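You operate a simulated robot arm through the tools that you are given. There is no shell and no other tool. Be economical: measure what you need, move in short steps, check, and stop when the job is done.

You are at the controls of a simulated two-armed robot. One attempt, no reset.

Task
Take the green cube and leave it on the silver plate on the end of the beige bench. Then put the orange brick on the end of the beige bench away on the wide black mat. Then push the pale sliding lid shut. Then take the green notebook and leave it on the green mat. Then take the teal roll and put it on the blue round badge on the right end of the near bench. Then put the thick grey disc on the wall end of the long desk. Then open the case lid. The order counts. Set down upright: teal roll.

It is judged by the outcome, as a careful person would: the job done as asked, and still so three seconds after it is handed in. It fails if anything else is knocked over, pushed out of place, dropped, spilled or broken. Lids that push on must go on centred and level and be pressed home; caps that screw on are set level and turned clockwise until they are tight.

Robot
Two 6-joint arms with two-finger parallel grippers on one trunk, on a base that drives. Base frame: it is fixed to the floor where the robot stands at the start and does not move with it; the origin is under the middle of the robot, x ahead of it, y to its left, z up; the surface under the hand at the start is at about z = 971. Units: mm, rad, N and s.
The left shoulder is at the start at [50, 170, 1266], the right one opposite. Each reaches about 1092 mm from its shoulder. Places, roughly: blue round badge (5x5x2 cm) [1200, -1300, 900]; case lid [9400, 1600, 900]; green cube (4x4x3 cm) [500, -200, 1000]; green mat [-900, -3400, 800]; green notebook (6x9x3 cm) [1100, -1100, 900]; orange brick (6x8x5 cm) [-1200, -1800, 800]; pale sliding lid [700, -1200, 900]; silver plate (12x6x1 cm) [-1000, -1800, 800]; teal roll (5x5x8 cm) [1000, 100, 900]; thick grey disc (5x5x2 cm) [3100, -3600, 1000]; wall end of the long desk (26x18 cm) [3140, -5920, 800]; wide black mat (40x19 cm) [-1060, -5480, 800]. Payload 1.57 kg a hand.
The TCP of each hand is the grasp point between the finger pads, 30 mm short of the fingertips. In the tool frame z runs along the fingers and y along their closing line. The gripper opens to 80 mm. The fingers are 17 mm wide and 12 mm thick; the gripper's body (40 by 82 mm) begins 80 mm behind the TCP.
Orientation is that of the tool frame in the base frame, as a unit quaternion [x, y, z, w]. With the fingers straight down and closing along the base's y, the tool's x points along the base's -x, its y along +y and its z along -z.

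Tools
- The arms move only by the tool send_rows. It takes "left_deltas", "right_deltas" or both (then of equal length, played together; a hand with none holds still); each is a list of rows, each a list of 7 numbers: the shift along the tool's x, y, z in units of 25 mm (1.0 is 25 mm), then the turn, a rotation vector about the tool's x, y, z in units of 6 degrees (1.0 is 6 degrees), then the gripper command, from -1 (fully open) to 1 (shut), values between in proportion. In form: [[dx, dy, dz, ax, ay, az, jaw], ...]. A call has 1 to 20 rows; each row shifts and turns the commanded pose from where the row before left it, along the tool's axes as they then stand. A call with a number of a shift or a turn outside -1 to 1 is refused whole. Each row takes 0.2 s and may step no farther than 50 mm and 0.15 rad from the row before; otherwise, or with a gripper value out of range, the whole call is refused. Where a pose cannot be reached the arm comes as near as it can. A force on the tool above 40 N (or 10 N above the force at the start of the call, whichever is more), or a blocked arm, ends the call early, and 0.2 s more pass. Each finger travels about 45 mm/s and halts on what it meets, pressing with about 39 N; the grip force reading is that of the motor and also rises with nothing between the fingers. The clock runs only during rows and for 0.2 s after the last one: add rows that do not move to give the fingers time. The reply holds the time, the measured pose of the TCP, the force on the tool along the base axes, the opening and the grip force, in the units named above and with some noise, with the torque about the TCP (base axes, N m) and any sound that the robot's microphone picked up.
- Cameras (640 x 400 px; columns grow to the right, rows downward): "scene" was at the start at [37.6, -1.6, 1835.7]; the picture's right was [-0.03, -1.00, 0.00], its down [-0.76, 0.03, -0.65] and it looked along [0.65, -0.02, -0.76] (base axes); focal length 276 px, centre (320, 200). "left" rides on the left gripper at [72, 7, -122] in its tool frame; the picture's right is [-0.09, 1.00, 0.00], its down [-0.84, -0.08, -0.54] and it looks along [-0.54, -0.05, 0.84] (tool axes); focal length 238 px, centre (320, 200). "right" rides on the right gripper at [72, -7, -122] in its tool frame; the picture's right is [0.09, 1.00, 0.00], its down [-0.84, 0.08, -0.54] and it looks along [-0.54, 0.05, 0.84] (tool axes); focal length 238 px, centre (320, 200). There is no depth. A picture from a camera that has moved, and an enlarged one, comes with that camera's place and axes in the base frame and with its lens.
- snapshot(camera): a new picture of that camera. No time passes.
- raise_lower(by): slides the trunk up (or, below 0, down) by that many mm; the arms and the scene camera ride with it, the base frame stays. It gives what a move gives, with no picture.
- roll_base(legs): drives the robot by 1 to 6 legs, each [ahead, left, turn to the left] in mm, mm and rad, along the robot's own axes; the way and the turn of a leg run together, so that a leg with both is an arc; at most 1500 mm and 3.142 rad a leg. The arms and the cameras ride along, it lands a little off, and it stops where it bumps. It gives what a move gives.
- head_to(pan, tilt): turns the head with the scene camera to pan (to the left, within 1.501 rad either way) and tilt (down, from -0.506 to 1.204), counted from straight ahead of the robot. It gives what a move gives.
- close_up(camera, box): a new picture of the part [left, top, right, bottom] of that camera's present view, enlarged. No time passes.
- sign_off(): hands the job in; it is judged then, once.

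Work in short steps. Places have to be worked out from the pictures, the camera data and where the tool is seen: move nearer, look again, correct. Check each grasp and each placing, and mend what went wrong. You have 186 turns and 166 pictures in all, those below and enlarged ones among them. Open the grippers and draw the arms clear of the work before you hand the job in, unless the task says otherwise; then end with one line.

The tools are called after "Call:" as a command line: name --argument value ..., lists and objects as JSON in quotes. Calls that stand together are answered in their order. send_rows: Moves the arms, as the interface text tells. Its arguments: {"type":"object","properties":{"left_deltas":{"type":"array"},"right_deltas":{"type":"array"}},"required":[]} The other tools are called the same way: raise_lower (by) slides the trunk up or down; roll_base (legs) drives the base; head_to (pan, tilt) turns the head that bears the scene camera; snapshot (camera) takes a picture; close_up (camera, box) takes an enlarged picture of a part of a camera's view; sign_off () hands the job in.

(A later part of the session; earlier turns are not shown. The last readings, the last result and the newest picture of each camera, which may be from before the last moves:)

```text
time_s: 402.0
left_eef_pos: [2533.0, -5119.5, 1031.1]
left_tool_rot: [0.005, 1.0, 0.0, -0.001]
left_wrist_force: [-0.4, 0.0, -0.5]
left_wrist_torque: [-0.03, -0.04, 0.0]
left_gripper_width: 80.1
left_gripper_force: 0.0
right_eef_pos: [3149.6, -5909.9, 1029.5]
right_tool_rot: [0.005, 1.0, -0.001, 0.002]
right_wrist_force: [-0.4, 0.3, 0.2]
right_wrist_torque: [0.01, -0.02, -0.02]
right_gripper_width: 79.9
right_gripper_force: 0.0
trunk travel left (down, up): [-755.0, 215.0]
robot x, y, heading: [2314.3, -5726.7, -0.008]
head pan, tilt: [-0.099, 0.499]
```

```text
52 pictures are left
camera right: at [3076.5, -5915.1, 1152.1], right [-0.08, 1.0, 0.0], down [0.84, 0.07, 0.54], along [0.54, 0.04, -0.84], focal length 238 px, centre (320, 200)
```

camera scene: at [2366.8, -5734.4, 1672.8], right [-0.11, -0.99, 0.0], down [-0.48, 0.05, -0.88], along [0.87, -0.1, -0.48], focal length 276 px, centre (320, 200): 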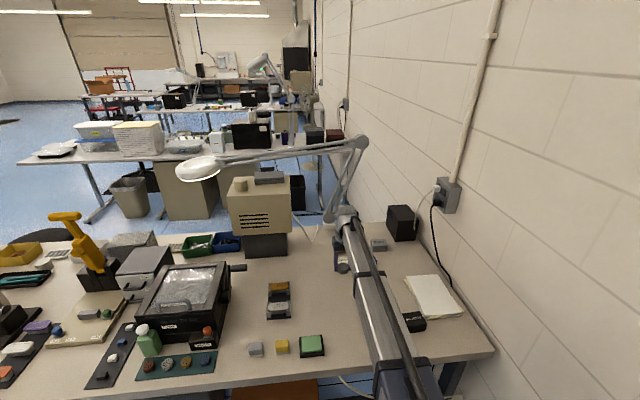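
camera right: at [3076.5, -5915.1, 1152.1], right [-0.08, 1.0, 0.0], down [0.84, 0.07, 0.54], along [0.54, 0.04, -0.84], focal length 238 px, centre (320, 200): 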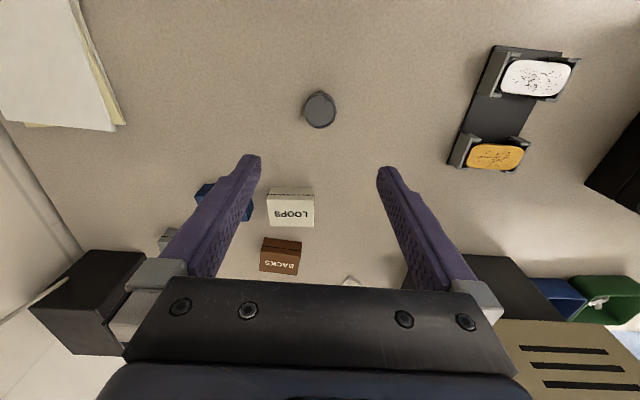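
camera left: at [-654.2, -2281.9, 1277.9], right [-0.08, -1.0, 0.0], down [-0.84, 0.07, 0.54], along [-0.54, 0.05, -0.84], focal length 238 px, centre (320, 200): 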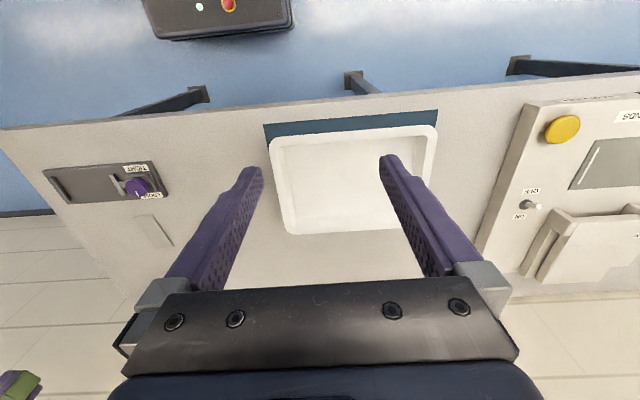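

The disc rests on the desk's wall end. Last is the case lid far off at (9400, 1600). I'll raise, back out, strafe to the corridor at y ≈ -2400 and look ahead.

Call:
raise_lower --by 110

Call:
roll_base --legs '[[-620, 0, 0.008], [0, 1500, 0], [0, 1500, 0], [0, 330, 0]]'

Call:
head_to --pan 0.1 --tilt 0.3

Call:
snapshot --camera "scene"

```text
time_s: 403.4
left_eef_pos: [2533.2, -5119.7, 1139.5]
left_tool_rot: [0.005, 1.0, -0.001, -0.001]
left_wrist_force: [0.0, -0.3, 0.2]
left_wrist_torque: [0.0, 0.02, 0.02]
left_gripper_width: 80.1
left_gripper_force: 0.0
right_eef_pos: [3149.2, -5909.4, 1140.4]
right_tool_rot: [0.005, 1.0, -0.002, 0.001]
right_wrist_force: [0.0, 0.2, -0.5]
right_wrist_torque: [0.02, -0.01, 0.01]
right_gripper_width: 80.1
right_gripper_force: 0.1
trunk travel left (down, up): [-865.0, 105.0]
robot x, y, heading: [2321.4, -5726.5, -0.014]
head pan, tilt: [-0.099, 0.499]
```

```text
time_s: 422.7
left_eef_pos: [1925.7, -1785.3, 1139.8]
left_tool_rot: [0.005, 1.0, -0.001, -0.001]
left_wrist_force: [-0.3, 1.1, -0.6]
left_wrist_torque: [-0.03, 0.01, -0.01]
left_gripper_width: 79.9
left_gripper_force: 0.0
right_eef_pos: [2545.5, -2572.0, 1141.5]
right_tool_rot: [0.004, 1.0, -0.003, 0.002]
right_wrist_force: [0.2, -0.4, -0.1]
right_wrist_torque: [-0.02, 0.01, 0.03]
right_gripper_width: 79.8
right_gripper_force: 0.0
trunk travel left (down, up): [-865.0, 105.0]
robot x, y, heading: [1711.5, -2395.4, -0.007]
head pan, tilt: [-0.099, 0.499]
```

```text
time_s: 423.5
left_eef_pos: [1925.6, -1788.0, 1140.1]
left_tool_rot: [0.004, 1.0, -0.001, -0.001]
left_wrist_force: [-0.5, 0.6, 0.6]
left_wrist_torque: [0.02, 0.01, -0.01]
left_gripper_width: 79.8
left_gripper_force: 0.0
right_eef_pos: [2545.9, -2576.3, 1139.3]
right_tool_rot: [0.005, 1.0, -0.002, 0.001]
right_wrist_force: [0.4, 0.6, -0.2]
right_wrist_torque: [0.0, -0.03, -0.01]
right_gripper_width: 79.8
right_gripper_force: 0.2
trunk travel left (down, up): [-865.0, 105.0]
robot x, y, heading: [1711.8, -2396.1, -0.004]
head pan, tilt: [0.099, 0.3]
```

```text
51 pictures are left
camera scene: at [1764.8, -2384.2, 1869.2], right [0.09, -1.0, 0.0], down [-0.3, -0.03, -0.96], along [0.95, 0.09, -0.3], focal length 276 px, centre (320, 200)
```

scene: 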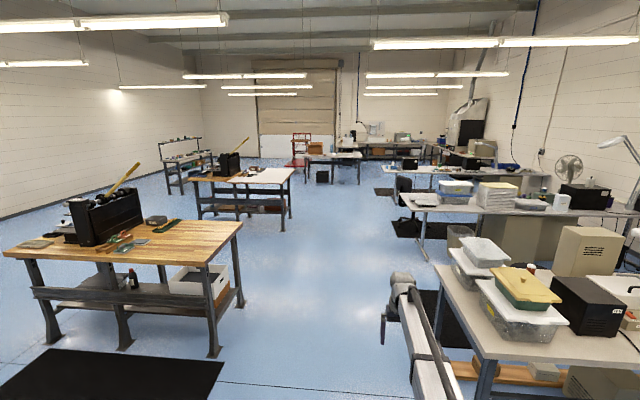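

The corridor is clear and I can see the target bench far left. I'll drive ahead 4500 mm first.

Call:
roll_base --legs '[[1500, 0, 0], [1500, 0, 0], [1500, 0, 0]]'

Call:
head_to --pan 0.6 --tilt 0.35

Call:
snapshot --camera "scene"

```text
time_s: 445.0
left_eef_pos: [6467.5, -1976.0, 1140.6]
left_tool_rot: [0.031, 1.0, -0.001, -0.002]
left_wrist_force: [-0.2, -0.1, -0.6]
left_wrist_torque: [-0.02, 0.0, 0.01]
left_gripper_width: 79.9
left_gripper_force: 0.0
right_eef_pos: [7039.8, -2797.4, 1140.2]
right_tool_rot: [0.031, 1.0, -0.002, 0.001]
right_wrist_force: [0.2, 0.4, -0.1]
right_wrist_torque: [0.05, 0.04, 0.03]
right_gripper_width: 79.8
right_gripper_force: 0.0
trunk travel left (down, up): [-865.0, 105.0]
robot x, y, heading: [6220.5, -2569.5, -0.068]
head pan, tilt: [0.099, 0.3]
```

```text
time_s: 445.9
left_eef_pos: [6467.2, -1977.1, 1140.5]
left_tool_rot: [0.031, 1.0, -0.001, -0.002]
left_wrist_force: [-0.1, 0.2, -0.1]
left_wrist_torque: [-0.01, 0.02, -0.02]
left_gripper_width: 80.0
left_gripper_force: 0.1
right_eef_pos: [7041.7, -2797.8, 1140.0]
right_tool_rot: [0.032, 0.999, -0.001, 0.001]
right_wrist_force: [-0.2, -0.9, -0.4]
right_wrist_torque: [-0.03, 0.02, -0.07]
right_gripper_width: 80.1
right_gripper_force: 0.1
trunk travel left (down, up): [-865.0, 105.0]
robot x, y, heading: [6224.2, -2564.5, -0.058]
head pan, tilt: [0.6, 0.351]
```

```text
50 pictures are left
camera scene: at [6259.3, -2519.4, 1864.6], right [0.51, -0.86, 0.0], down [-0.3, -0.18, -0.94], along [0.81, 0.48, -0.34], focal length 276 px, centre (320, 200)
```

scene: 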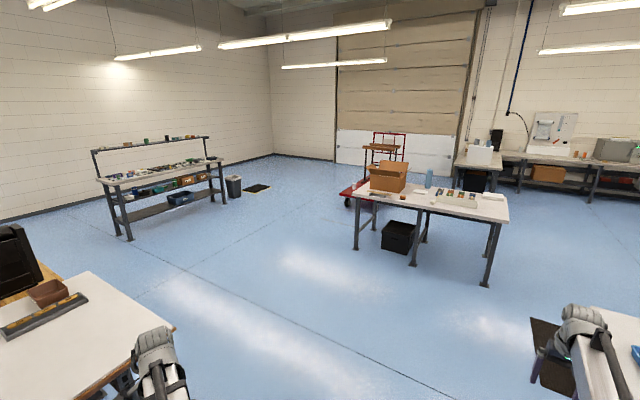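

I'll enlarge the target bench to find the case.

Call:
close_up --camera "scene" --box '[90, 120, 250, 220]'

```text
4.00 times, centred on (170, 170) of scene
camera zoom: at [6259.3, -2519.4, 1864.6], right [0.51, -0.86, 0.0], down [-0.3, -0.18, -0.94], along [0.81, 0.48, -0.34], focal length 1104 px, centre (920, 320)
```

zoom: 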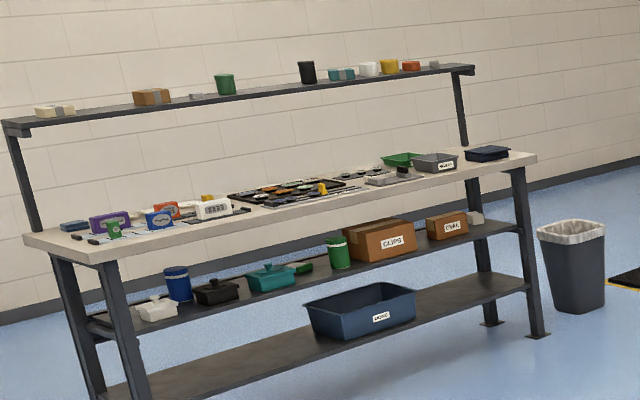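

The dark flat case is at the right end of that bench, which faces -y. I'll drive to x ≈ 7900, turn to face +y, and approach.

Call:
roll_base --legs '[[0, 0, 0.06], [1500, 0, 0], [200, 0, 0], [0, 0, 1.571], [1500, 0, 0], [800, 0, 0]]'

Call:
head_to --pan -0.5 --tilt 0.4

Call:
snapshot --camera "scene"

```text
time_s: 469.6
left_eef_pos: [7322.6, -67.6, 1141.0]
left_tool_rot: [0.708, -0.706, 0.002, 0.001]
left_wrist_force: [0.3, -0.2, -0.1]
left_wrist_torque: [0.0, -0.01, 0.01]
left_gripper_width: 79.9
left_gripper_force: 0.2
right_eef_pos: [8104.8, 559.8, 1140.4]
right_tool_rot: [0.709, -0.706, 0.0, -0.002]
right_wrist_force: [0.8, 0.3, -0.2]
right_wrist_torque: [-0.01, -0.01, 0.01]
right_gripper_width: 80.0
right_gripper_force: 0.1
trunk travel left (down, up): [-865.0, 105.0]
robot x, y, heading: [7929.7, -276.6, 1.571]
head pan, tilt: [0.6, 0.351]
```

```text
time_s: 471.0
left_eef_pos: [7323.5, -67.6, 1141.1]
left_tool_rot: [0.708, -0.706, 0.001, 0.0]
left_wrist_force: [-0.1, 0.4, 0.5]
left_wrist_torque: [0.02, 0.0, -0.02]
left_gripper_width: 80.1
left_gripper_force: 0.1
right_eef_pos: [8104.5, 558.0, 1139.4]
right_tool_rot: [0.709, -0.706, 0.0, -0.002]
right_wrist_force: [-0.5, -0.3, -0.4]
right_wrist_torque: [0.0, 0.02, -0.02]
right_gripper_width: 79.8
right_gripper_force: 0.0
trunk travel left (down, up): [-865.0, 105.0]
robot x, y, heading: [7931.6, -276.2, 1.571]
head pan, tilt: [-0.499, 0.4]
```

```text
48 pictures are left
camera scene: at [7976.1, -233.6, 1860.0], right [0.88, -0.47, 0.0], down [-0.18, -0.34, -0.92], along [0.44, 0.81, -0.39], focal length 276 px, centre (320, 200)
```

scene: 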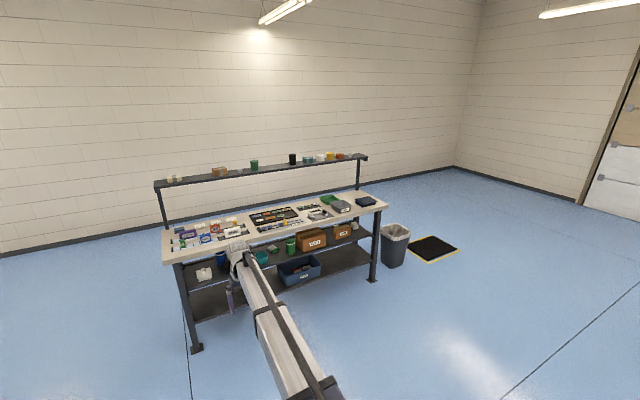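

The case is at about (9400, 1555) and the bench front edge is at y ≈ 1400. I'll strafe right and move in, stopping short to look.

Call:
roll_base --legs '[[0, -1295, 0], [880, 0, 0]]'

Call:
head_to --pan -0.1 --tilt 0.7

Call:
snapshot --camera "scene"

Call:
snapshot --camera "right"

```text
time_s: 481.6
left_eef_pos: [8614.1, 799.7, 1139.2]
left_tool_rot: [-0.707, 0.708, -0.002, -0.001]
left_wrist_force: [-0.1, 0.6, -0.3]
left_wrist_torque: [0.0, 0.01, 0.02]
left_gripper_width: 80.3
left_gripper_force: 0.1
right_eef_pos: [9398.7, 1424.5, 1140.8]
right_tool_rot: [0.707, -0.707, 0.0, -0.001]
right_wrist_force: [-0.5, 0.1, -0.7]
right_wrist_torque: [-0.03, 0.01, -0.02]
right_gripper_width: 80.1
right_gripper_force: 0.2
trunk travel left (down, up): [-865.0, 105.0]
robot x, y, heading: [9225.2, 589.5, 1.575]
head pan, tilt: [-0.499, 0.4]
```

```text
time_s: 482.5
left_eef_pos: [8614.8, 798.8, 1139.6]
left_tool_rot: [-0.707, 0.708, -0.002, -0.001]
left_wrist_force: [-0.4, -1.3, -0.6]
left_wrist_torque: [0.01, 0.05, 0.02]
left_gripper_width: 79.9
left_gripper_force: 0.1
right_eef_pos: [9397.0, 1423.7, 1140.7]
right_tool_rot: [-0.707, 0.707, -0.001, 0.003]
right_wrist_force: [-0.2, -1.1, 0.1]
right_wrist_torque: [0.01, 0.01, 0.0]
right_gripper_width: 80.3
right_gripper_force: 0.1
trunk travel left (down, up): [-865.0, 105.0]
robot x, y, heading: [9224.2, 589.4, 1.573]
head pan, tilt: [-0.099, 0.7]
```

```text
47 pictures are left
camera scene: at [9231.5, 635.3, 1833.2], right [1.0, -0.1, 0.0], down [-0.06, -0.64, -0.77], along [0.08, 0.76, -0.64], focal length 276 px, centre (320, 200)
```

scene: 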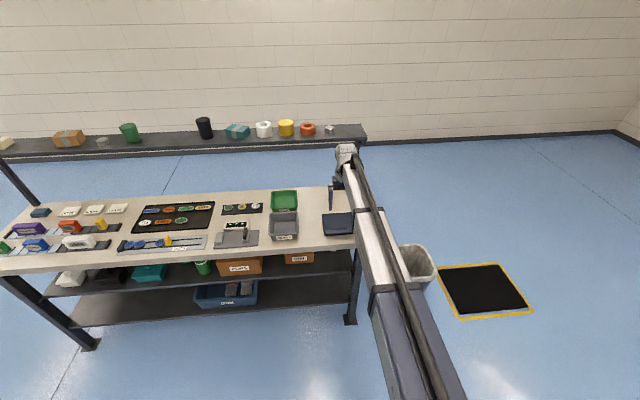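

```text
46 pictures are left
camera right: at [9403.4, 1351.6, 1262.1], right [-1.0, -0.09, 0.0], down [-0.08, 0.84, 0.54], along [-0.05, 0.54, -0.84], focal length 238 px, centre (320, 200)
```

right: 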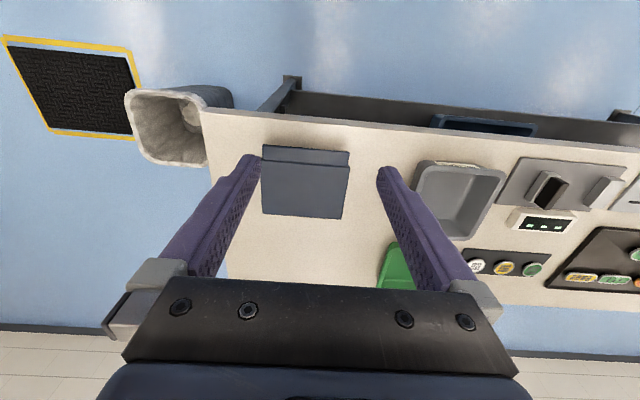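

I'll enlarge the case in both views to see the lid, lip and hinge.

Call:
close_up --camera "right" --box '[240, 120, 380, 240]'

Call:
close_up --camera "scene" --box '[290, 180, 390, 260]'

```text
3.33 times, centred on (310, 180) of right
camera zoom: at [9403.4, 1351.6, 1262.1], right [-1.0, -0.09, 0.0], down [-0.08, 0.84, 0.54], along [-0.05, 0.54, -0.84], focal length 794 px, centre (353, 267)
```

zoom: 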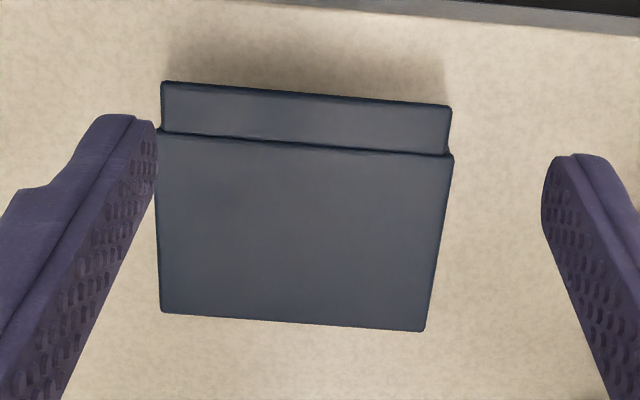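

```text
5.00 times, centred on (340, 220) of scene
camera zoom: at [9231.5, 635.3, 1833.2], right [1.0, -0.1, 0.0], down [-0.06, -0.64, -0.77], along [0.08, 0.76, -0.64], focal length 1380 px, centre (220, 100)
```

zoom: 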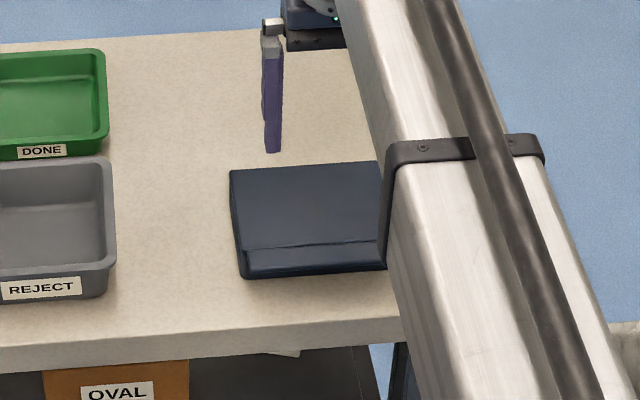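

The case shows a front strip and a slightly overhanging lid. I'll back off and lower the trunk so the head camera can see the front edge at a shallow angle.

Call:
roll_base --legs '[[-350, 0, 0]]'

Call:
raise_lower --by -560

Call:
head_to --pan -0.12 --tilt 0.3

Call:
snapshot --camera "scene"

```text
time_s: 484.8
left_eef_pos: [8614.1, 450.2, 1140.6]
left_tool_rot: [0.708, -0.707, 0.001, 0.001]
left_wrist_force: [0.3, 0.3, 0.5]
left_wrist_torque: [0.0, 0.0, 0.01]
left_gripper_width: 80.1
left_gripper_force: 0.0
right_eef_pos: [9397.2, 1074.9, 1141.9]
right_tool_rot: [0.707, -0.707, 0.0, -0.002]
right_wrist_force: [-0.1, -0.7, 1.1]
right_wrist_torque: [-0.02, 0.0, 0.0]
right_gripper_width: 80.1
right_gripper_force: 0.0
trunk travel left (down, up): [-865.0, 105.0]
robot x, y, heading: [9220.8, 241.7, 1.574]
head pan, tilt: [-0.099, 0.7]
```

```text
refused: -560 is not a number from -400 to 400
```

```text
time_s: 485.6
left_eef_pos: [8614.2, 451.6, 1140.8]
left_tool_rot: [0.707, -0.707, 0.001, -0.001]
left_wrist_force: [-0.2, -0.6, 0.3]
left_wrist_torque: [0.02, -0.02, -0.01]
left_gripper_width: 80.1
left_gripper_force: 0.0
right_eef_pos: [9396.5, 1074.9, 1140.5]
right_tool_rot: [-0.707, 0.707, -0.001, 0.002]
right_wrist_force: [0.0, 0.4, -0.7]
right_wrist_torque: [-0.01, 0.01, 0.0]
right_gripper_width: 80.0
right_gripper_force: 0.1
trunk travel left (down, up): [-865.0, 105.0]
robot x, y, heading: [9222.3, 243.8, 1.574]
head pan, tilt: [-0.12, 0.3]
```

```text
43 pictures are left
camera scene: at [9234.6, 294.6, 1869.2], right [0.99, -0.12, 0.0], down [-0.04, -0.29, -0.96], along [0.11, 0.95, -0.3], focal length 276 px, centre (320, 200)
```

scene: 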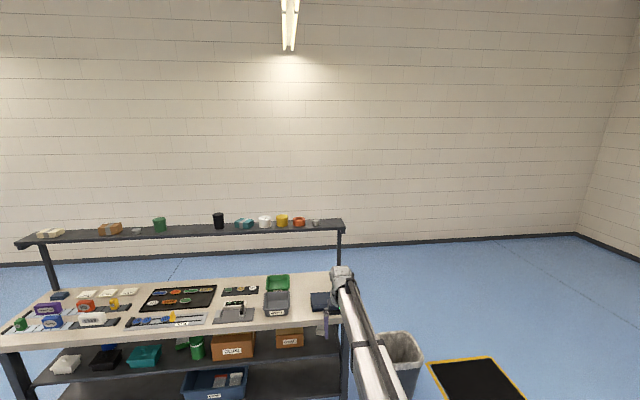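

I'll lower in two moves (arms are off the bench) and zoom in.

Call:
raise_lower --by -300

Call:
raise_lower --by -260

Call:
close_up --camera "scene" --box '[280, 160, 400, 260]'

```text
time_s: 488.6
left_eef_pos: [8614.5, 450.6, 839.0]
left_tool_rot: [0.707, -0.707, 0.002, 0.001]
left_wrist_force: [0.5, 0.1, -0.1]
left_wrist_torque: [0.01, 0.03, 0.0]
left_gripper_width: 80.2
left_gripper_force: 0.0
right_eef_pos: [9397.2, 1076.2, 839.9]
right_tool_rot: [0.707, -0.707, 0.0, -0.002]
right_wrist_force: [-0.5, -0.1, 0.6]
right_wrist_torque: [0.0, -0.02, -0.01]
right_gripper_width: 79.9
right_gripper_force: 0.3
trunk travel left (down, up): [-565.0, 405.0]
robot x, y, heading: [9221.1, 240.1, 1.574]
head pan, tilt: [-0.12, 0.3]
```

```text
time_s: 491.3
left_eef_pos: [8614.6, 451.2, 581.4]
left_tool_rot: [-0.707, 0.707, -0.002, -0.001]
left_wrist_force: [0.2, 0.3, -0.8]
left_wrist_torque: [0.02, 0.01, 0.01]
left_gripper_width: 79.9
left_gripper_force: 0.1
right_eef_pos: [9397.0, 1075.0, 579.9]
right_tool_rot: [0.708, -0.707, 0.0, -0.002]
right_wrist_force: [-0.9, 0.9, 0.1]
right_wrist_torque: [0.02, 0.02, 0.02]
right_gripper_width: 79.7
right_gripper_force: 0.0
trunk travel left (down, up): [-305.0, 665.0]
robot x, y, heading: [9225.5, 238.8, 1.573]
head pan, tilt: [-0.12, 0.3]
```

```text
4.00 times, centred on (340, 210) of scene
camera zoom: at [9234.6, 294.6, 1309.3], right [0.99, -0.12, 0.0], down [-0.04, -0.29, -0.96], along [0.11, 0.95, -0.3], focal length 1104 px, centre (240, 160)
```

zoom: 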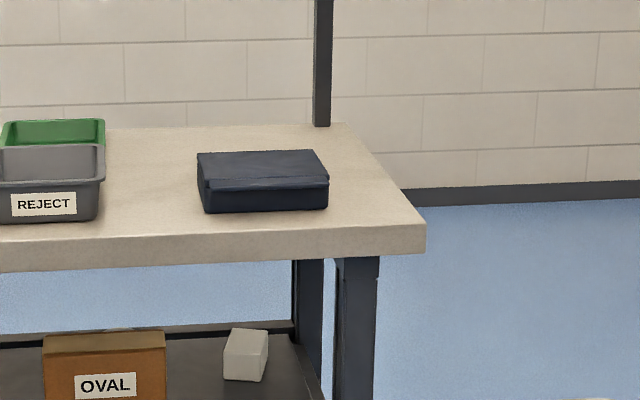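

Call:
close_up --camera "scene" --box '[324, 192, 368, 220]'

```text
14.29 times, centred on (346, 206) of scene
camera zoom: at [9234.6, 294.6, 1309.3], right [0.99, -0.12, 0.0], down [-0.04, -0.29, -0.96], along [0.11, 0.95, -0.3], focal length 3942 px, centre (-51, 114)
```

zoom: 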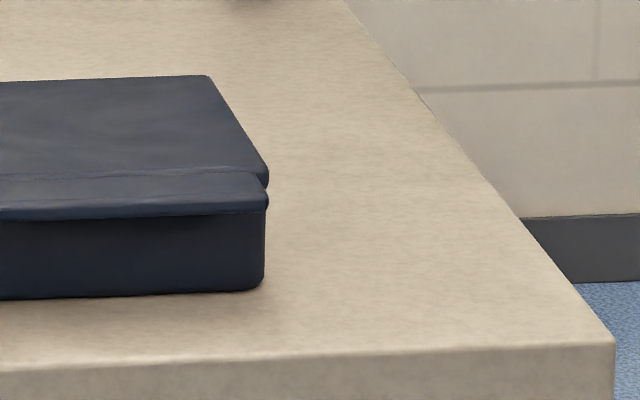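

The lid has a lip overhanging the front, with about 26 mm free beneath it. I want the fingers to point forward to get under the lip, so I'll test how far the hand can pitch up here in free space.

Call:
send_rows --right_deltas '[[0, 0, 0, 0, -1, 0, 1], [0, 0, 0, 0, -1, 0, 1], [0, 0, 0, 0, -1, 0, 1], [0, 0, 0, 0, -1, 0, 1], [0, 0, 0, 0, -1, 0, 1], [0, 0, 0, 0, 0, 0, 1]]'

```text
time_s: 492.7
left_eef_pos: [8614.9, 451.8, 580.2]
left_tool_rot: [0.707, -0.707, 0.002, 0.0]
left_wrist_force: [1.1, -0.6, 0.2]
left_wrist_torque: [-0.02, 0.01, 0.0]
left_gripper_width: 80.1
left_gripper_force: 0.1
right_eef_pos: [9398.8, 1074.9, 610.3]
right_tool_rot: [0.683, -0.682, -0.183, -0.185]
right_wrist_force: [-0.1, 0.0, 0.0]
right_wrist_torque: [0.0, -0.02, -0.01]
right_gripper_width: 0.2
right_gripper_force: 21.1
right hand out of reach, approached as far as the arm can: row 2, 3, 4, 5
trunk travel left (down, up): [-305.0, 665.0]
robot x, y, heading: [9223.8, 238.1, 1.575]
head pan, tilt: [-0.12, 0.3]
```

Pitching works (the TCP rises along the wrist arc). I'll continue the pitch to 90° here in free space, fingers closed.

Call:
send_rows --right_deltas '[[0, 0, 0, 0, -1, 0, 1], [0, 0, 0, 0, -1, 0, 1], [0, 0, 0, 0, -1, 0, 1], [0, 0, 0, 0, -1, 0, 1], [0, 0, 0, 0, -1, 0, 1], [0, 0, 0, 0, -1, 0, 1], [0, 0, 0, 0, -1, 0, 1], [0, 0, 0, 0, -1, 0, 1], [0, 0, 0, 0, -1, 0, 1], [0, 0, 0, 0, -1, 0, 1], [0, 0, 0, 0, 0, 0, 1]]'

Call:
snapshot --camera "scene"

```text
time_s: 495.1
left_eef_pos: [8615.2, 450.6, 579.9]
left_tool_rot: [0.707, -0.707, 0.002, 0.001]
left_wrist_force: [-0.1, -0.5, -0.6]
left_wrist_torque: [-0.03, -0.01, -0.05]
left_gripper_width: 80.3
left_gripper_force: 0.2
right_eef_pos: [9397.9, 1076.1, 797.1]
right_tool_rot: [-0.502, 0.503, 0.495, 0.499]
right_wrist_force: [-0.1, 0.1, -0.7]
right_wrist_torque: [0.0, -0.01, 0.02]
right_gripper_width: 0.0
right_gripper_force: 21.1
right hand out of reach, approached as far as the arm can: row 1, 2, 3, 4, 5, 6, 7, 8, 9, 10
trunk travel left (down, up): [-305.0, 665.0]
robot x, y, heading: [9223.4, 242.4, 1.575]
head pan, tilt: [-0.12, 0.3]
```

```text
40 pictures are left
camera scene: at [9234.6, 294.7, 1309.3], right [0.99, -0.12, 0.0], down [-0.04, -0.29, -0.96], along [0.11, 0.95, -0.3], focal length 276 px, centre (320, 200)
```

scene: 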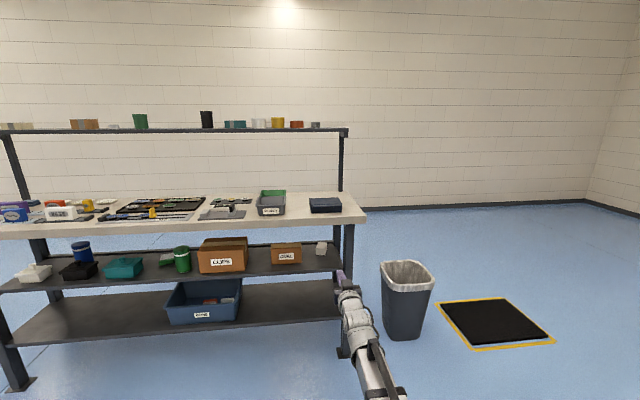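

The hand now points straight forward. I'll raise to z ≈ 908, drive forward so the tips stop just before the bench edge, and check the heights visually.

Call:
raise_lower --by 111

Call:
roll_base --legs '[[325, 0, 0]]'

Call:
send_rows --right_deltas '[[0, -0.4, 0, 0, 0, 0, 1], [0, 0, 0, 0, 0, 0, 1]]'

Call:
head_to --pan -0.22 --tilt 0.5

Call:
close_up --camera "scene" --box '[260, 130, 400, 240]'

```text
time_s: 496.5
left_eef_pos: [8615.5, 449.8, 691.5]
left_tool_rot: [-0.707, 0.707, -0.001, 0.0]
left_wrist_force: [0.3, -0.4, 0.2]
left_wrist_torque: [-0.01, 0.06, 0.01]
left_gripper_width: 79.8
left_gripper_force: 0.0
right_eef_pos: [9397.0, 1074.8, 906.6]
right_tool_rot: [-0.502, 0.504, 0.494, 0.499]
right_wrist_force: [-0.2, 0.2, 0.7]
right_wrist_torque: [0.0, -0.03, -0.02]
right_gripper_width: 0.0
right_gripper_force: 20.7
trunk travel left (down, up): [-416.0, 554.0]
robot x, y, heading: [9220.7, 239.4, 1.571]
head pan, tilt: [-0.12, 0.3]
```

```text
time_s: 498.7
left_eef_pos: [8614.0, 780.3, 691.8]
left_tool_rot: [-0.707, 0.708, -0.002, 0.0]
left_wrist_force: [0.1, 0.0, -0.4]
left_wrist_torque: [0.02, 0.01, 0.0]
left_gripper_width: 79.8
left_gripper_force: 0.0
right_eef_pos: [9399.1, 1405.5, 907.2]
right_tool_rot: [-0.502, 0.504, 0.494, 0.499]
right_wrist_force: [-0.7, 0.4, -0.2]
right_wrist_torque: [0.02, 0.0, 0.01]
right_gripper_width: 0.0
right_gripper_force: 20.7
trunk travel left (down, up): [-416.0, 554.0]
robot x, y, heading: [9225.9, 568.8, 1.575]
head pan, tilt: [-0.12, 0.3]
```

```text
time_s: 499.3
left_eef_pos: [8615.3, 780.7, 692.0]
left_tool_rot: [0.707, -0.707, 0.002, 0.0]
left_wrist_force: [-0.2, 0.7, -0.2]
left_wrist_torque: [0.02, 0.01, 0.0]
left_gripper_width: 80.2
left_gripper_force: 0.0
right_eef_pos: [9401.3, 1403.6, 908.5]
right_tool_rot: [-0.503, 0.505, 0.493, 0.499]
right_wrist_force: [-0.1, -0.7, -0.3]
right_wrist_torque: [0.01, -0.05, 0.02]
right_gripper_width: 0.2
right_gripper_force: 20.8
right hand out of reach, approached as far as the arm can: row 1
trunk travel left (down, up): [-416.0, 554.0]
robot x, y, heading: [9221.0, 570.4, 1.567]
head pan, tilt: [-0.12, 0.3]
```

```text
time_s: 500.0
left_eef_pos: [8614.2, 781.2, 691.9]
left_tool_rot: [0.707, -0.707, 0.001, 0.001]
left_wrist_force: [-0.4, 0.6, 0.4]
left_wrist_torque: [-0.02, -0.02, -0.03]
left_gripper_width: 80.0
left_gripper_force: 0.0
right_eef_pos: [9400.9, 1406.4, 907.7]
right_tool_rot: [-0.503, 0.504, 0.494, 0.499]
right_wrist_force: [-0.2, 0.6, 0.6]
right_wrist_torque: [-0.02, 0.03, 0.0]
right_gripper_width: 0.1
right_gripper_force: 21.7
trunk travel left (down, up): [-416.0, 554.0]
robot x, y, heading: [9223.3, 567.4, 1.571]
head pan, tilt: [-0.22, 0.499]
```

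```text
3.64 times, centred on (330, 185) of scene
camera zoom: at [9243.0, 620.4, 1401.9], right [0.98, -0.22, 0.0], down [-0.1, -0.47, -0.88], along [0.19, 0.86, -0.48], focal length 1003 px, centre (284, 254)
```

zoom: 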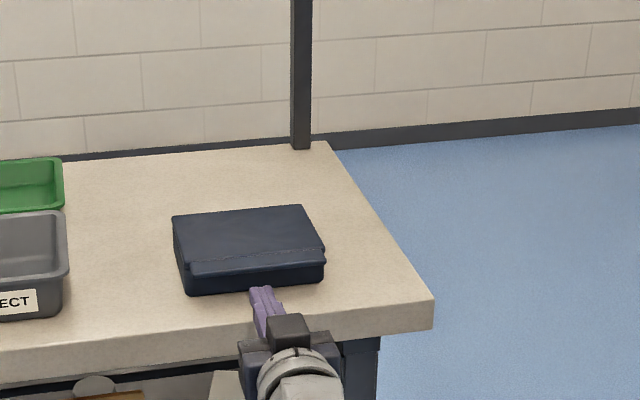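

Call:
close_up --camera "scene" --box '[294, 170, 338, 220]'

```text
8.00 times, centred on (316, 195) of scene
camera zoom: at [9243.0, 620.4, 1401.9], right [0.98, -0.22, 0.0], down [-0.1, -0.47, -0.88], along [0.19, 0.86, -0.48], focal length 2207 px, centre (352, 240)
```

zoom: 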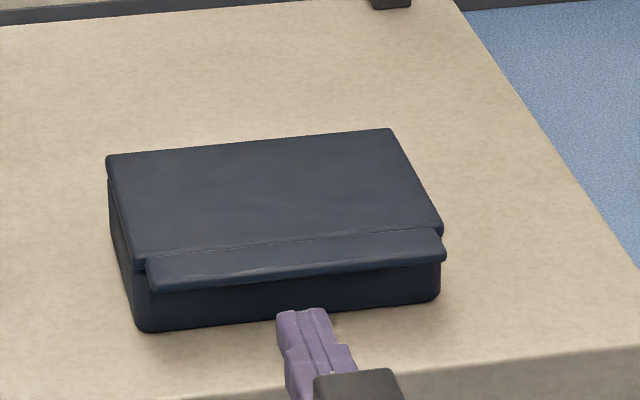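

The lip is a tab protruding from the lid's front, a little above finger height. I'll lower 3 mm and slide the fingertips forward about 34 mm under the lip, guarded by force.

Call:
raise_lower --by -4

Call:
send_rows --right_deltas '[[0, 0, 0.25, 0, 0, 0, 1], [0, 0, 0.25, 0, 0, 0, 1], [0, 0, 0.25, 0, 0, 0, 1], [0, 0, 0.25, 0, 0, 0, 1], [0, 0, 0.2, 0, 0, 0, 1], [0, 0, 0, 0, 0, 0, 1]]'

Call:
close_up --camera "scene" --box '[294, 170, 338, 220]'

```text
time_s: 500.6
left_eef_pos: [8614.0, 781.5, 688.4]
left_tool_rot: [-0.707, 0.707, -0.002, -0.001]
left_wrist_force: [-1.0, 0.4, -0.6]
left_wrist_torque: [0.0, 0.01, 0.03]
left_gripper_width: 79.8
left_gripper_force: 0.0
right_eef_pos: [9401.0, 1404.0, 904.6]
right_tool_rot: [-0.503, 0.505, 0.493, 0.499]
right_wrist_force: [0.2, 0.2, -0.1]
right_wrist_torque: [-0.03, -0.01, 0.05]
right_gripper_width: 0.1
right_gripper_force: 21.2
trunk travel left (down, up): [-412.0, 558.0]
robot x, y, heading: [9220.8, 570.1, 1.565]
head pan, tilt: [-0.22, 0.499]
```

```text
time_s: 502.0
left_eef_pos: [8614.0, 780.3, 686.1]
left_tool_rot: [0.708, -0.707, 0.002, 0.0]
left_wrist_force: [-0.1, 0.2, -0.1]
left_wrist_torque: [0.01, -0.03, 0.0]
left_gripper_width: 79.8
left_gripper_force: 0.0
right_eef_pos: [9400.7, 1433.8, 904.3]
right_tool_rot: [-0.503, 0.506, 0.492, 0.499]
right_wrist_force: [0.4, -0.2, 0.0]
right_wrist_torque: [-0.02, 0.01, 0.0]
right_gripper_width: 0.0
right_gripper_force: 21.1
trunk travel left (down, up): [-412.0, 558.0]
robot x, y, heading: [9223.5, 571.2, 1.573]
head pan, tilt: [-0.22, 0.499]
```

```text
8.00 times, centred on (316, 195) of scene
camera zoom: at [9243.1, 620.4, 1397.9], right [0.98, -0.22, 0.0], down [-0.1, -0.47, -0.88], along [0.19, 0.86, -0.48], focal length 2207 px, centre (352, 240)
```

zoom: 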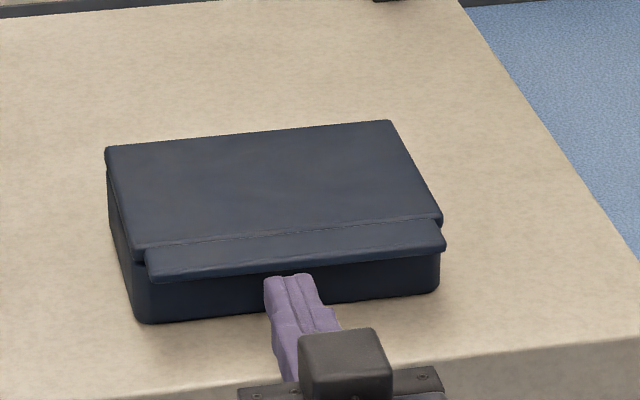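

The tips have reached the lip's front and sit right at its underside height. I'll lower 4 mm and push in about 12 mm more.

Call:
raise_lower --by -4

Call:
send_rows --right_deltas '[[0, 0, 0.16, 0, 0, 0, 1], [0, 0, 0.16, 0, 0, 0, 1], [0, 0, 0.16, 0, 0, 0, 1], [0, 0, 0, 0, 0, 0, 1]]'

Call:
close_up --camera "scene" --box '[294, 170, 338, 220]'

```text
time_s: 502.5
left_eef_pos: [8614.3, 780.1, 682.4]
left_tool_rot: [0.708, -0.707, 0.003, 0.001]
left_wrist_force: [-0.3, 0.2, -0.1]
left_wrist_torque: [0.02, 0.01, -0.03]
left_gripper_width: 80.3
left_gripper_force: 0.1
right_eef_pos: [9401.3, 1433.8, 900.4]
right_tool_rot: [-0.502, 0.505, 0.493, 0.5]
right_wrist_force: [-0.7, 0.1, 1.0]
right_wrist_torque: [-0.02, 0.01, 0.01]
right_gripper_width: 0.0
right_gripper_force: 21.8
trunk travel left (down, up): [-408.0, 562.0]
robot x, y, heading: [9221.8, 570.3, 1.571]
head pan, tilt: [-0.22, 0.499]
```

```text
time_s: 503.5
left_eef_pos: [8615.1, 781.7, 682.7]
left_tool_rot: [0.707, -0.707, 0.002, 0.001]
left_wrist_force: [0.5, 0.5, 0.2]
left_wrist_torque: [-0.01, 0.0, 0.0]
left_gripper_width: 79.8
left_gripper_force: 0.2
right_eef_pos: [9400.6, 1447.7, 900.7]
right_tool_rot: [-0.502, 0.505, 0.493, 0.5]
right_wrist_force: [0.5, -1.0, 0.6]
right_wrist_torque: [0.0, 0.05, -0.02]
right_gripper_width: 0.1
right_gripper_force: 21.4
trunk travel left (down, up): [-408.0, 562.0]
robot x, y, heading: [9222.2, 573.3, 1.567]
head pan, tilt: [-0.22, 0.499]
```

```text
8.00 times, centred on (316, 195) of scene
camera zoom: at [9243.1, 620.4, 1393.9], right [0.98, -0.22, 0.0], down [-0.1, -0.47, -0.88], along [0.19, 0.86, -0.48], focal length 2207 px, centre (352, 240)
```

zoom: 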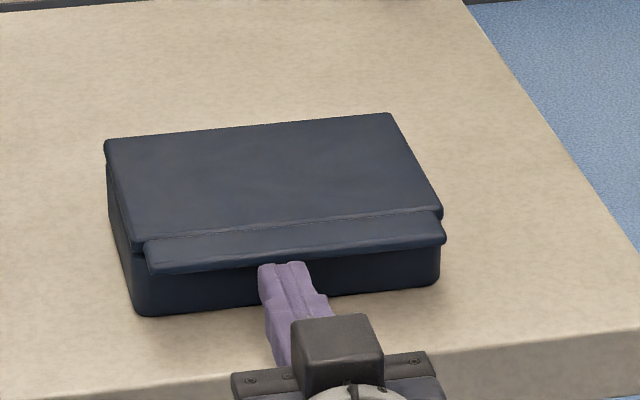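

The tip is right at the lip edge, with no contact yet. I'll push 14 mm more.

Call:
send_rows --right_deltas '[[0, 0, 0.14, 0, 0, 0, 1], [0, 0, 0.14, 0, 0, 0, 1], [0, 0, 0.14, 0, 0, 0, 1], [0, 0, 0.14, 0, 0, 0, 1], [0, 0, 0, 0, 0, 0, 1]]'

Call:
close_up --camera "scene" --box '[294, 170, 338, 220]'

```text
time_s: 504.7
left_eef_pos: [8615.6, 781.6, 682.1]
left_tool_rot: [-0.707, 0.707, -0.001, -0.001]
left_wrist_force: [-0.3, -0.3, -0.3]
left_wrist_torque: [0.02, -0.02, -0.03]
left_gripper_width: 80.0
left_gripper_force: 0.0
right_eef_pos: [9402.1, 1460.9, 899.9]
right_tool_rot: [-0.503, 0.504, 0.494, 0.499]
right_wrist_force: [0.0, -4.3, -0.8]
right_wrist_torque: [0.0, -0.01, 0.0]
right_gripper_width: 0.1
right_gripper_force: 21.4
trunk travel left (down, up): [-408.0, 562.0]
robot x, y, heading: [9223.4, 569.3, 1.574]
head pan, tilt: [-0.22, 0.499]
```

```text
8.00 times, centred on (316, 195) of scene
camera zoom: at [9243.2, 619.9, 1393.9], right [0.98, -0.22, 0.0], down [-0.1, -0.47, -0.88], along [0.19, 0.86, -0.48], focal length 2207 px, centre (352, 240)
```

zoom: 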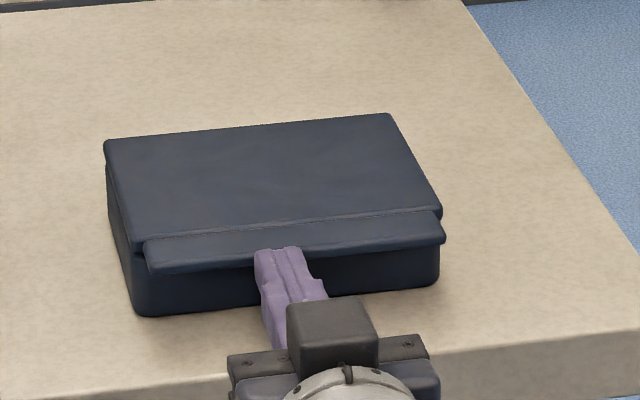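

The tip met the lip's front edge (4 N), so the lip and bench are lower than I assumed (bench ≈ 866). I'll back off 15 mm, lower 15 mm and try again.

Call:
send_rows --right_deltas '[[0, 0, -0.3, 0, 0, 0, 1], [0, 0, -0.3, 0, 0, 0, 1], [0, 0, 0, 0, 0, 0, 1]]'

Call:
raise_lower --by -15

Call:
send_rows --right_deltas '[[0, 0, 0.25, 0, 0, 0, 1], [0, 0, 0.25, 0, 0, 0, 1], [0, 0, 0.2, 0, 0, 0, 1], [0, 0, 0, 0, 0, 0, 1]]'

Call:
close_up --camera "scene" --box '[294, 170, 338, 220]'

```text
time_s: 505.5
left_eef_pos: [8615.1, 780.9, 683.3]
left_tool_rot: [-0.707, 0.707, -0.002, -0.002]
left_wrist_force: [0.9, 0.4, -0.4]
left_wrist_torque: [-0.01, 0.01, -0.02]
left_gripper_width: 79.9
left_gripper_force: 0.2
right_eef_pos: [9402.4, 1445.3, 900.2]
right_tool_rot: [-0.502, 0.505, 0.493, 0.5]
right_wrist_force: [-0.3, -0.3, -0.1]
right_wrist_torque: [-0.03, 0.01, 0.05]
right_gripper_width: 0.0
right_gripper_force: 21.4
trunk travel left (down, up): [-408.0, 562.0]
robot x, y, heading: [9224.6, 568.5, 1.573]
head pan, tilt: [-0.22, 0.499]
```

```text
time_s: 506.1
left_eef_pos: [8613.9, 779.3, 667.9]
left_tool_rot: [0.707, -0.707, 0.001, 0.001]
left_wrist_force: [0.7, 0.8, 0.8]
left_wrist_torque: [0.01, 0.02, 0.02]
left_gripper_width: 79.8
left_gripper_force: 0.1
right_eef_pos: [9402.3, 1446.5, 885.2]
right_tool_rot: [-0.502, 0.505, 0.493, 0.499]
right_wrist_force: [0.1, 0.0, 0.3]
right_wrist_torque: [0.03, -0.03, -0.04]
right_gripper_width: 0.0
right_gripper_force: 21.9
trunk travel left (down, up): [-393.0, 577.0]
robot x, y, heading: [9225.4, 572.6, 1.569]
head pan, tilt: [-0.22, 0.499]
```

```text
time_s: 507.1
left_eef_pos: [8614.6, 781.4, 667.9]
left_tool_rot: [0.707, -0.707, 0.002, 0.0]
left_wrist_force: [-0.6, 0.1, 0.8]
left_wrist_torque: [0.01, -0.03, 0.0]
left_gripper_width: 79.7
left_gripper_force: 0.1
right_eef_pos: [9402.6, 1463.0, 885.0]
right_tool_rot: [-0.503, 0.505, 0.494, 0.499]
right_wrist_force: [0.4, -0.4, -0.1]
right_wrist_torque: [0.02, -0.01, 0.05]
right_gripper_width: 0.0
right_gripper_force: 21.2
trunk travel left (down, up): [-393.0, 577.0]
robot x, y, heading: [9221.9, 568.7, 1.574]
head pan, tilt: [-0.22, 0.499]
```

```text
8.00 times, centred on (316, 195) of scene
camera zoom: at [9243.1, 620.4, 1378.9], right [0.98, -0.22, 0.0], down [-0.1, -0.47, -0.88], along [0.19, 0.86, -0.48], focal length 2207 px, centre (352, 240)
```

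zoom: 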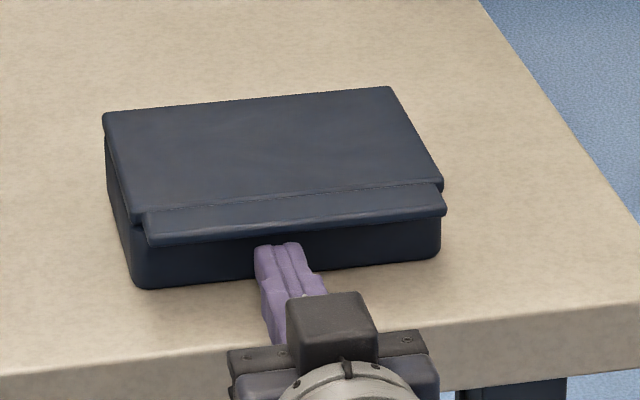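

The tips now pass below the lip. I'll advance another 14 mm beneath it.

Call:
send_rows --right_deltas '[[0, 0, 0.15, 0, 0, 0, 1], [0, 0, 0.15, 0, 0, 0, 1], [0, 0, 0.15, 0, 0, 0, 1], [0, 0, 0.15, 0, 0, 0, 1], [0, 0, 0, 0, 0, 0, 1]]'

Call:
close_up --camera "scene" --box '[294, 170, 338, 220]'

```text
time_s: 508.3
left_eef_pos: [8615.0, 780.8, 668.3]
left_tool_rot: [-0.706, 0.708, -0.002, 0.0]
left_wrist_force: [1.1, 0.1, 0.1]
left_wrist_torque: [0.0, -0.01, 0.06]
left_gripper_width: 80.3
left_gripper_force: 0.1
right_eef_pos: [9401.6, 1477.9, 885.0]
right_tool_rot: [-0.503, 0.505, 0.493, 0.499]
right_wrist_force: [0.9, 0.4, 0.7]
right_wrist_torque: [0.01, -0.04, 0.01]
right_gripper_width: 0.1
right_gripper_force: 21.3
trunk travel left (down, up): [-393.0, 577.0]
robot x, y, heading: [9224.0, 569.2, 1.572]
head pan, tilt: [-0.22, 0.499]
```

```text
8.00 times, centred on (316, 195) of scene
camera zoom: at [9243.1, 620.4, 1378.9], right [0.98, -0.22, 0.0], down [-0.1, -0.47, -0.88], along [0.19, 0.86, -0.48], focal length 2207 px, centre (352, 240)
```

zoom: 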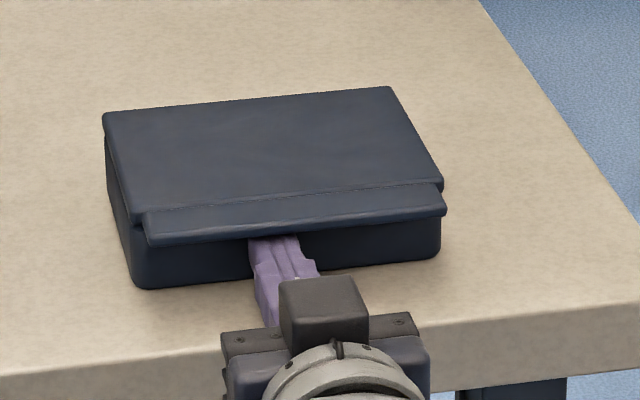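

The fingertips are hooked about 15 mm under the lip. I'll raise 30 mm and look.

Call:
raise_lower --by 30

Call:
close_up --camera "scene" --box '[280, 150, 360, 220]'

```text
time_s: 509.1
left_eef_pos: [8614.4, 780.8, 698.3]
left_tool_rot: [-0.707, 0.707, -0.002, -0.001]
left_wrist_force: [0.3, 0.5, -0.8]
left_wrist_torque: [-0.01, -0.03, 0.03]
left_gripper_width: 80.1
left_gripper_force: 0.0
right_eef_pos: [9402.5, 1478.1, 915.1]
right_tool_rot: [-0.503, 0.506, 0.492, 0.499]
right_wrist_force: [-1.0, 0.4, -1.4]
right_wrist_torque: [0.0, 0.01, 0.01]
right_gripper_width: 0.0
right_gripper_force: 21.7
trunk travel left (down, up): [-423.0, 547.0]
robot x, y, heading: [9222.9, 572.3, 1.569]
head pan, tilt: [-0.22, 0.499]
```

```text
5.71 times, centred on (320, 185) of scene
camera zoom: at [9243.0, 620.4, 1408.9], right [0.98, -0.22, 0.0], down [-0.1, -0.47, -0.88], along [0.19, 0.86, -0.48], focal length 1577 px, centre (320, 286)
```

zoom: 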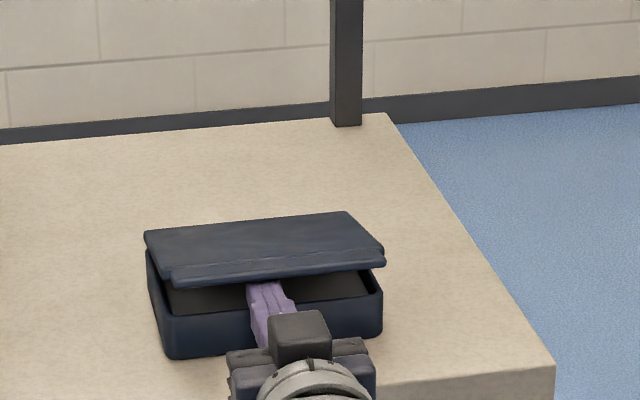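

The lid lifts on its rear hinge. I'll alternate raising and advancing so the fingers follow under the lid.

Call:
raise_lower --by 20

Call:
send_rows --right_deltas '[[0, 0, 0.27, 0, 0, 0, 1], [0, 0, 0.27, 0, 0, 0, 1], [0, 0, 0.26, 0, 0, 0, 1], [0, 0, 0, 0, 0, 0, 1]]'

Call:
raise_lower --by 20

Call:
send_rows --right_deltas '[[0, 0, 0.23, 0, 0, 0, 1], [0, 0, 0.23, 0, 0, 0, 1], [0, 0, 0.23, 0, 0, 0, 1], [0, 0, 0, 0, 0, 0, 1]]'

Call:
close_up --camera "scene" --box '[270, 130, 370, 220]'

```text
time_s: 509.8
left_eef_pos: [8614.6, 780.6, 718.2]
left_tool_rot: [-0.707, 0.707, -0.002, -0.001]
left_wrist_force: [0.6, -0.3, 0.2]
left_wrist_torque: [-0.01, -0.01, -0.01]
left_gripper_width: 80.2
left_gripper_force: 0.0
right_eef_pos: [9402.6, 1478.3, 934.9]
right_tool_rot: [-0.502, 0.505, 0.494, 0.5]
right_wrist_force: [0.5, 0.1, -0.3]
right_wrist_torque: [-0.01, -0.01, 0.0]
right_gripper_width: 0.0
right_gripper_force: 21.2
trunk travel left (down, up): [-443.0, 527.0]
robot x, y, heading: [9223.2, 571.2, 1.57]
head pan, tilt: [-0.22, 0.499]
```

```text
time_s: 510.8
left_eef_pos: [8614.7, 781.9, 717.2]
left_tool_rot: [0.708, -0.707, 0.002, 0.001]
left_wrist_force: [0.0, -1.0, -0.4]
left_wrist_torque: [-0.01, 0.02, 0.01]
left_gripper_width: 80.2
left_gripper_force: 0.1
right_eef_pos: [9402.5, 1499.3, 933.9]
right_tool_rot: [-0.503, 0.506, 0.492, 0.499]
right_wrist_force: [-0.4, -1.0, 0.6]
right_wrist_torque: [0.0, -0.02, 0.01]
right_gripper_width: 0.1
right_gripper_force: 21.6
trunk travel left (down, up): [-443.0, 527.0]
robot x, y, heading: [9224.7, 569.6, 1.57]
head pan, tilt: [-0.22, 0.499]
```

```text
time_s: 511.4
left_eef_pos: [8613.9, 781.7, 738.3]
left_tool_rot: [-0.707, 0.707, -0.002, -0.001]
left_wrist_force: [-0.4, 0.4, -0.6]
left_wrist_torque: [0.0, 0.01, -0.01]
left_gripper_width: 80.0
left_gripper_force: 0.1
right_eef_pos: [9403.4, 1498.4, 955.4]
right_tool_rot: [-0.503, 0.505, 0.493, 0.499]
right_wrist_force: [-0.4, 0.0, 0.3]
right_wrist_torque: [-0.01, -0.02, -0.02]
right_gripper_width: 0.0
right_gripper_force: 21.3
trunk travel left (down, up): [-463.0, 507.0]
robot x, y, heading: [9228.0, 568.3, 1.573]
head pan, tilt: [-0.22, 0.499]
```

```text
time_s: 512.4
left_eef_pos: [8614.4, 781.2, 738.7]
left_tool_rot: [0.707, -0.707, 0.002, 0.001]
left_wrist_force: [0.0, 0.0, 0.4]
left_wrist_torque: [-0.02, -0.02, -0.02]
left_gripper_width: 80.1
left_gripper_force: 0.2
right_eef_pos: [9402.4, 1516.7, 955.9]
right_tool_rot: [-0.502, 0.505, 0.494, 0.5]
right_wrist_force: [0.3, -0.4, 0.0]
right_wrist_torque: [0.03, -0.02, -0.01]
right_gripper_width: 0.0
right_gripper_force: 21.1
trunk travel left (down, up): [-463.0, 507.0]
robot x, y, heading: [9222.8, 565.4, 1.572]
head pan, tilt: [-0.22, 0.499]
```

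```text
4.44 times, centred on (320, 175) of scene
camera zoom: at [9243.0, 620.4, 1448.9], right [0.98, -0.22, 0.0], down [-0.1, -0.47, -0.88], along [0.19, 0.86, -0.48], focal length 1226 px, centre (320, 311)
```

zoom: 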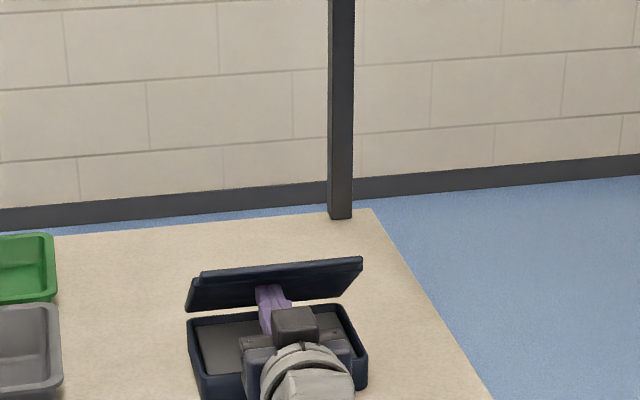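

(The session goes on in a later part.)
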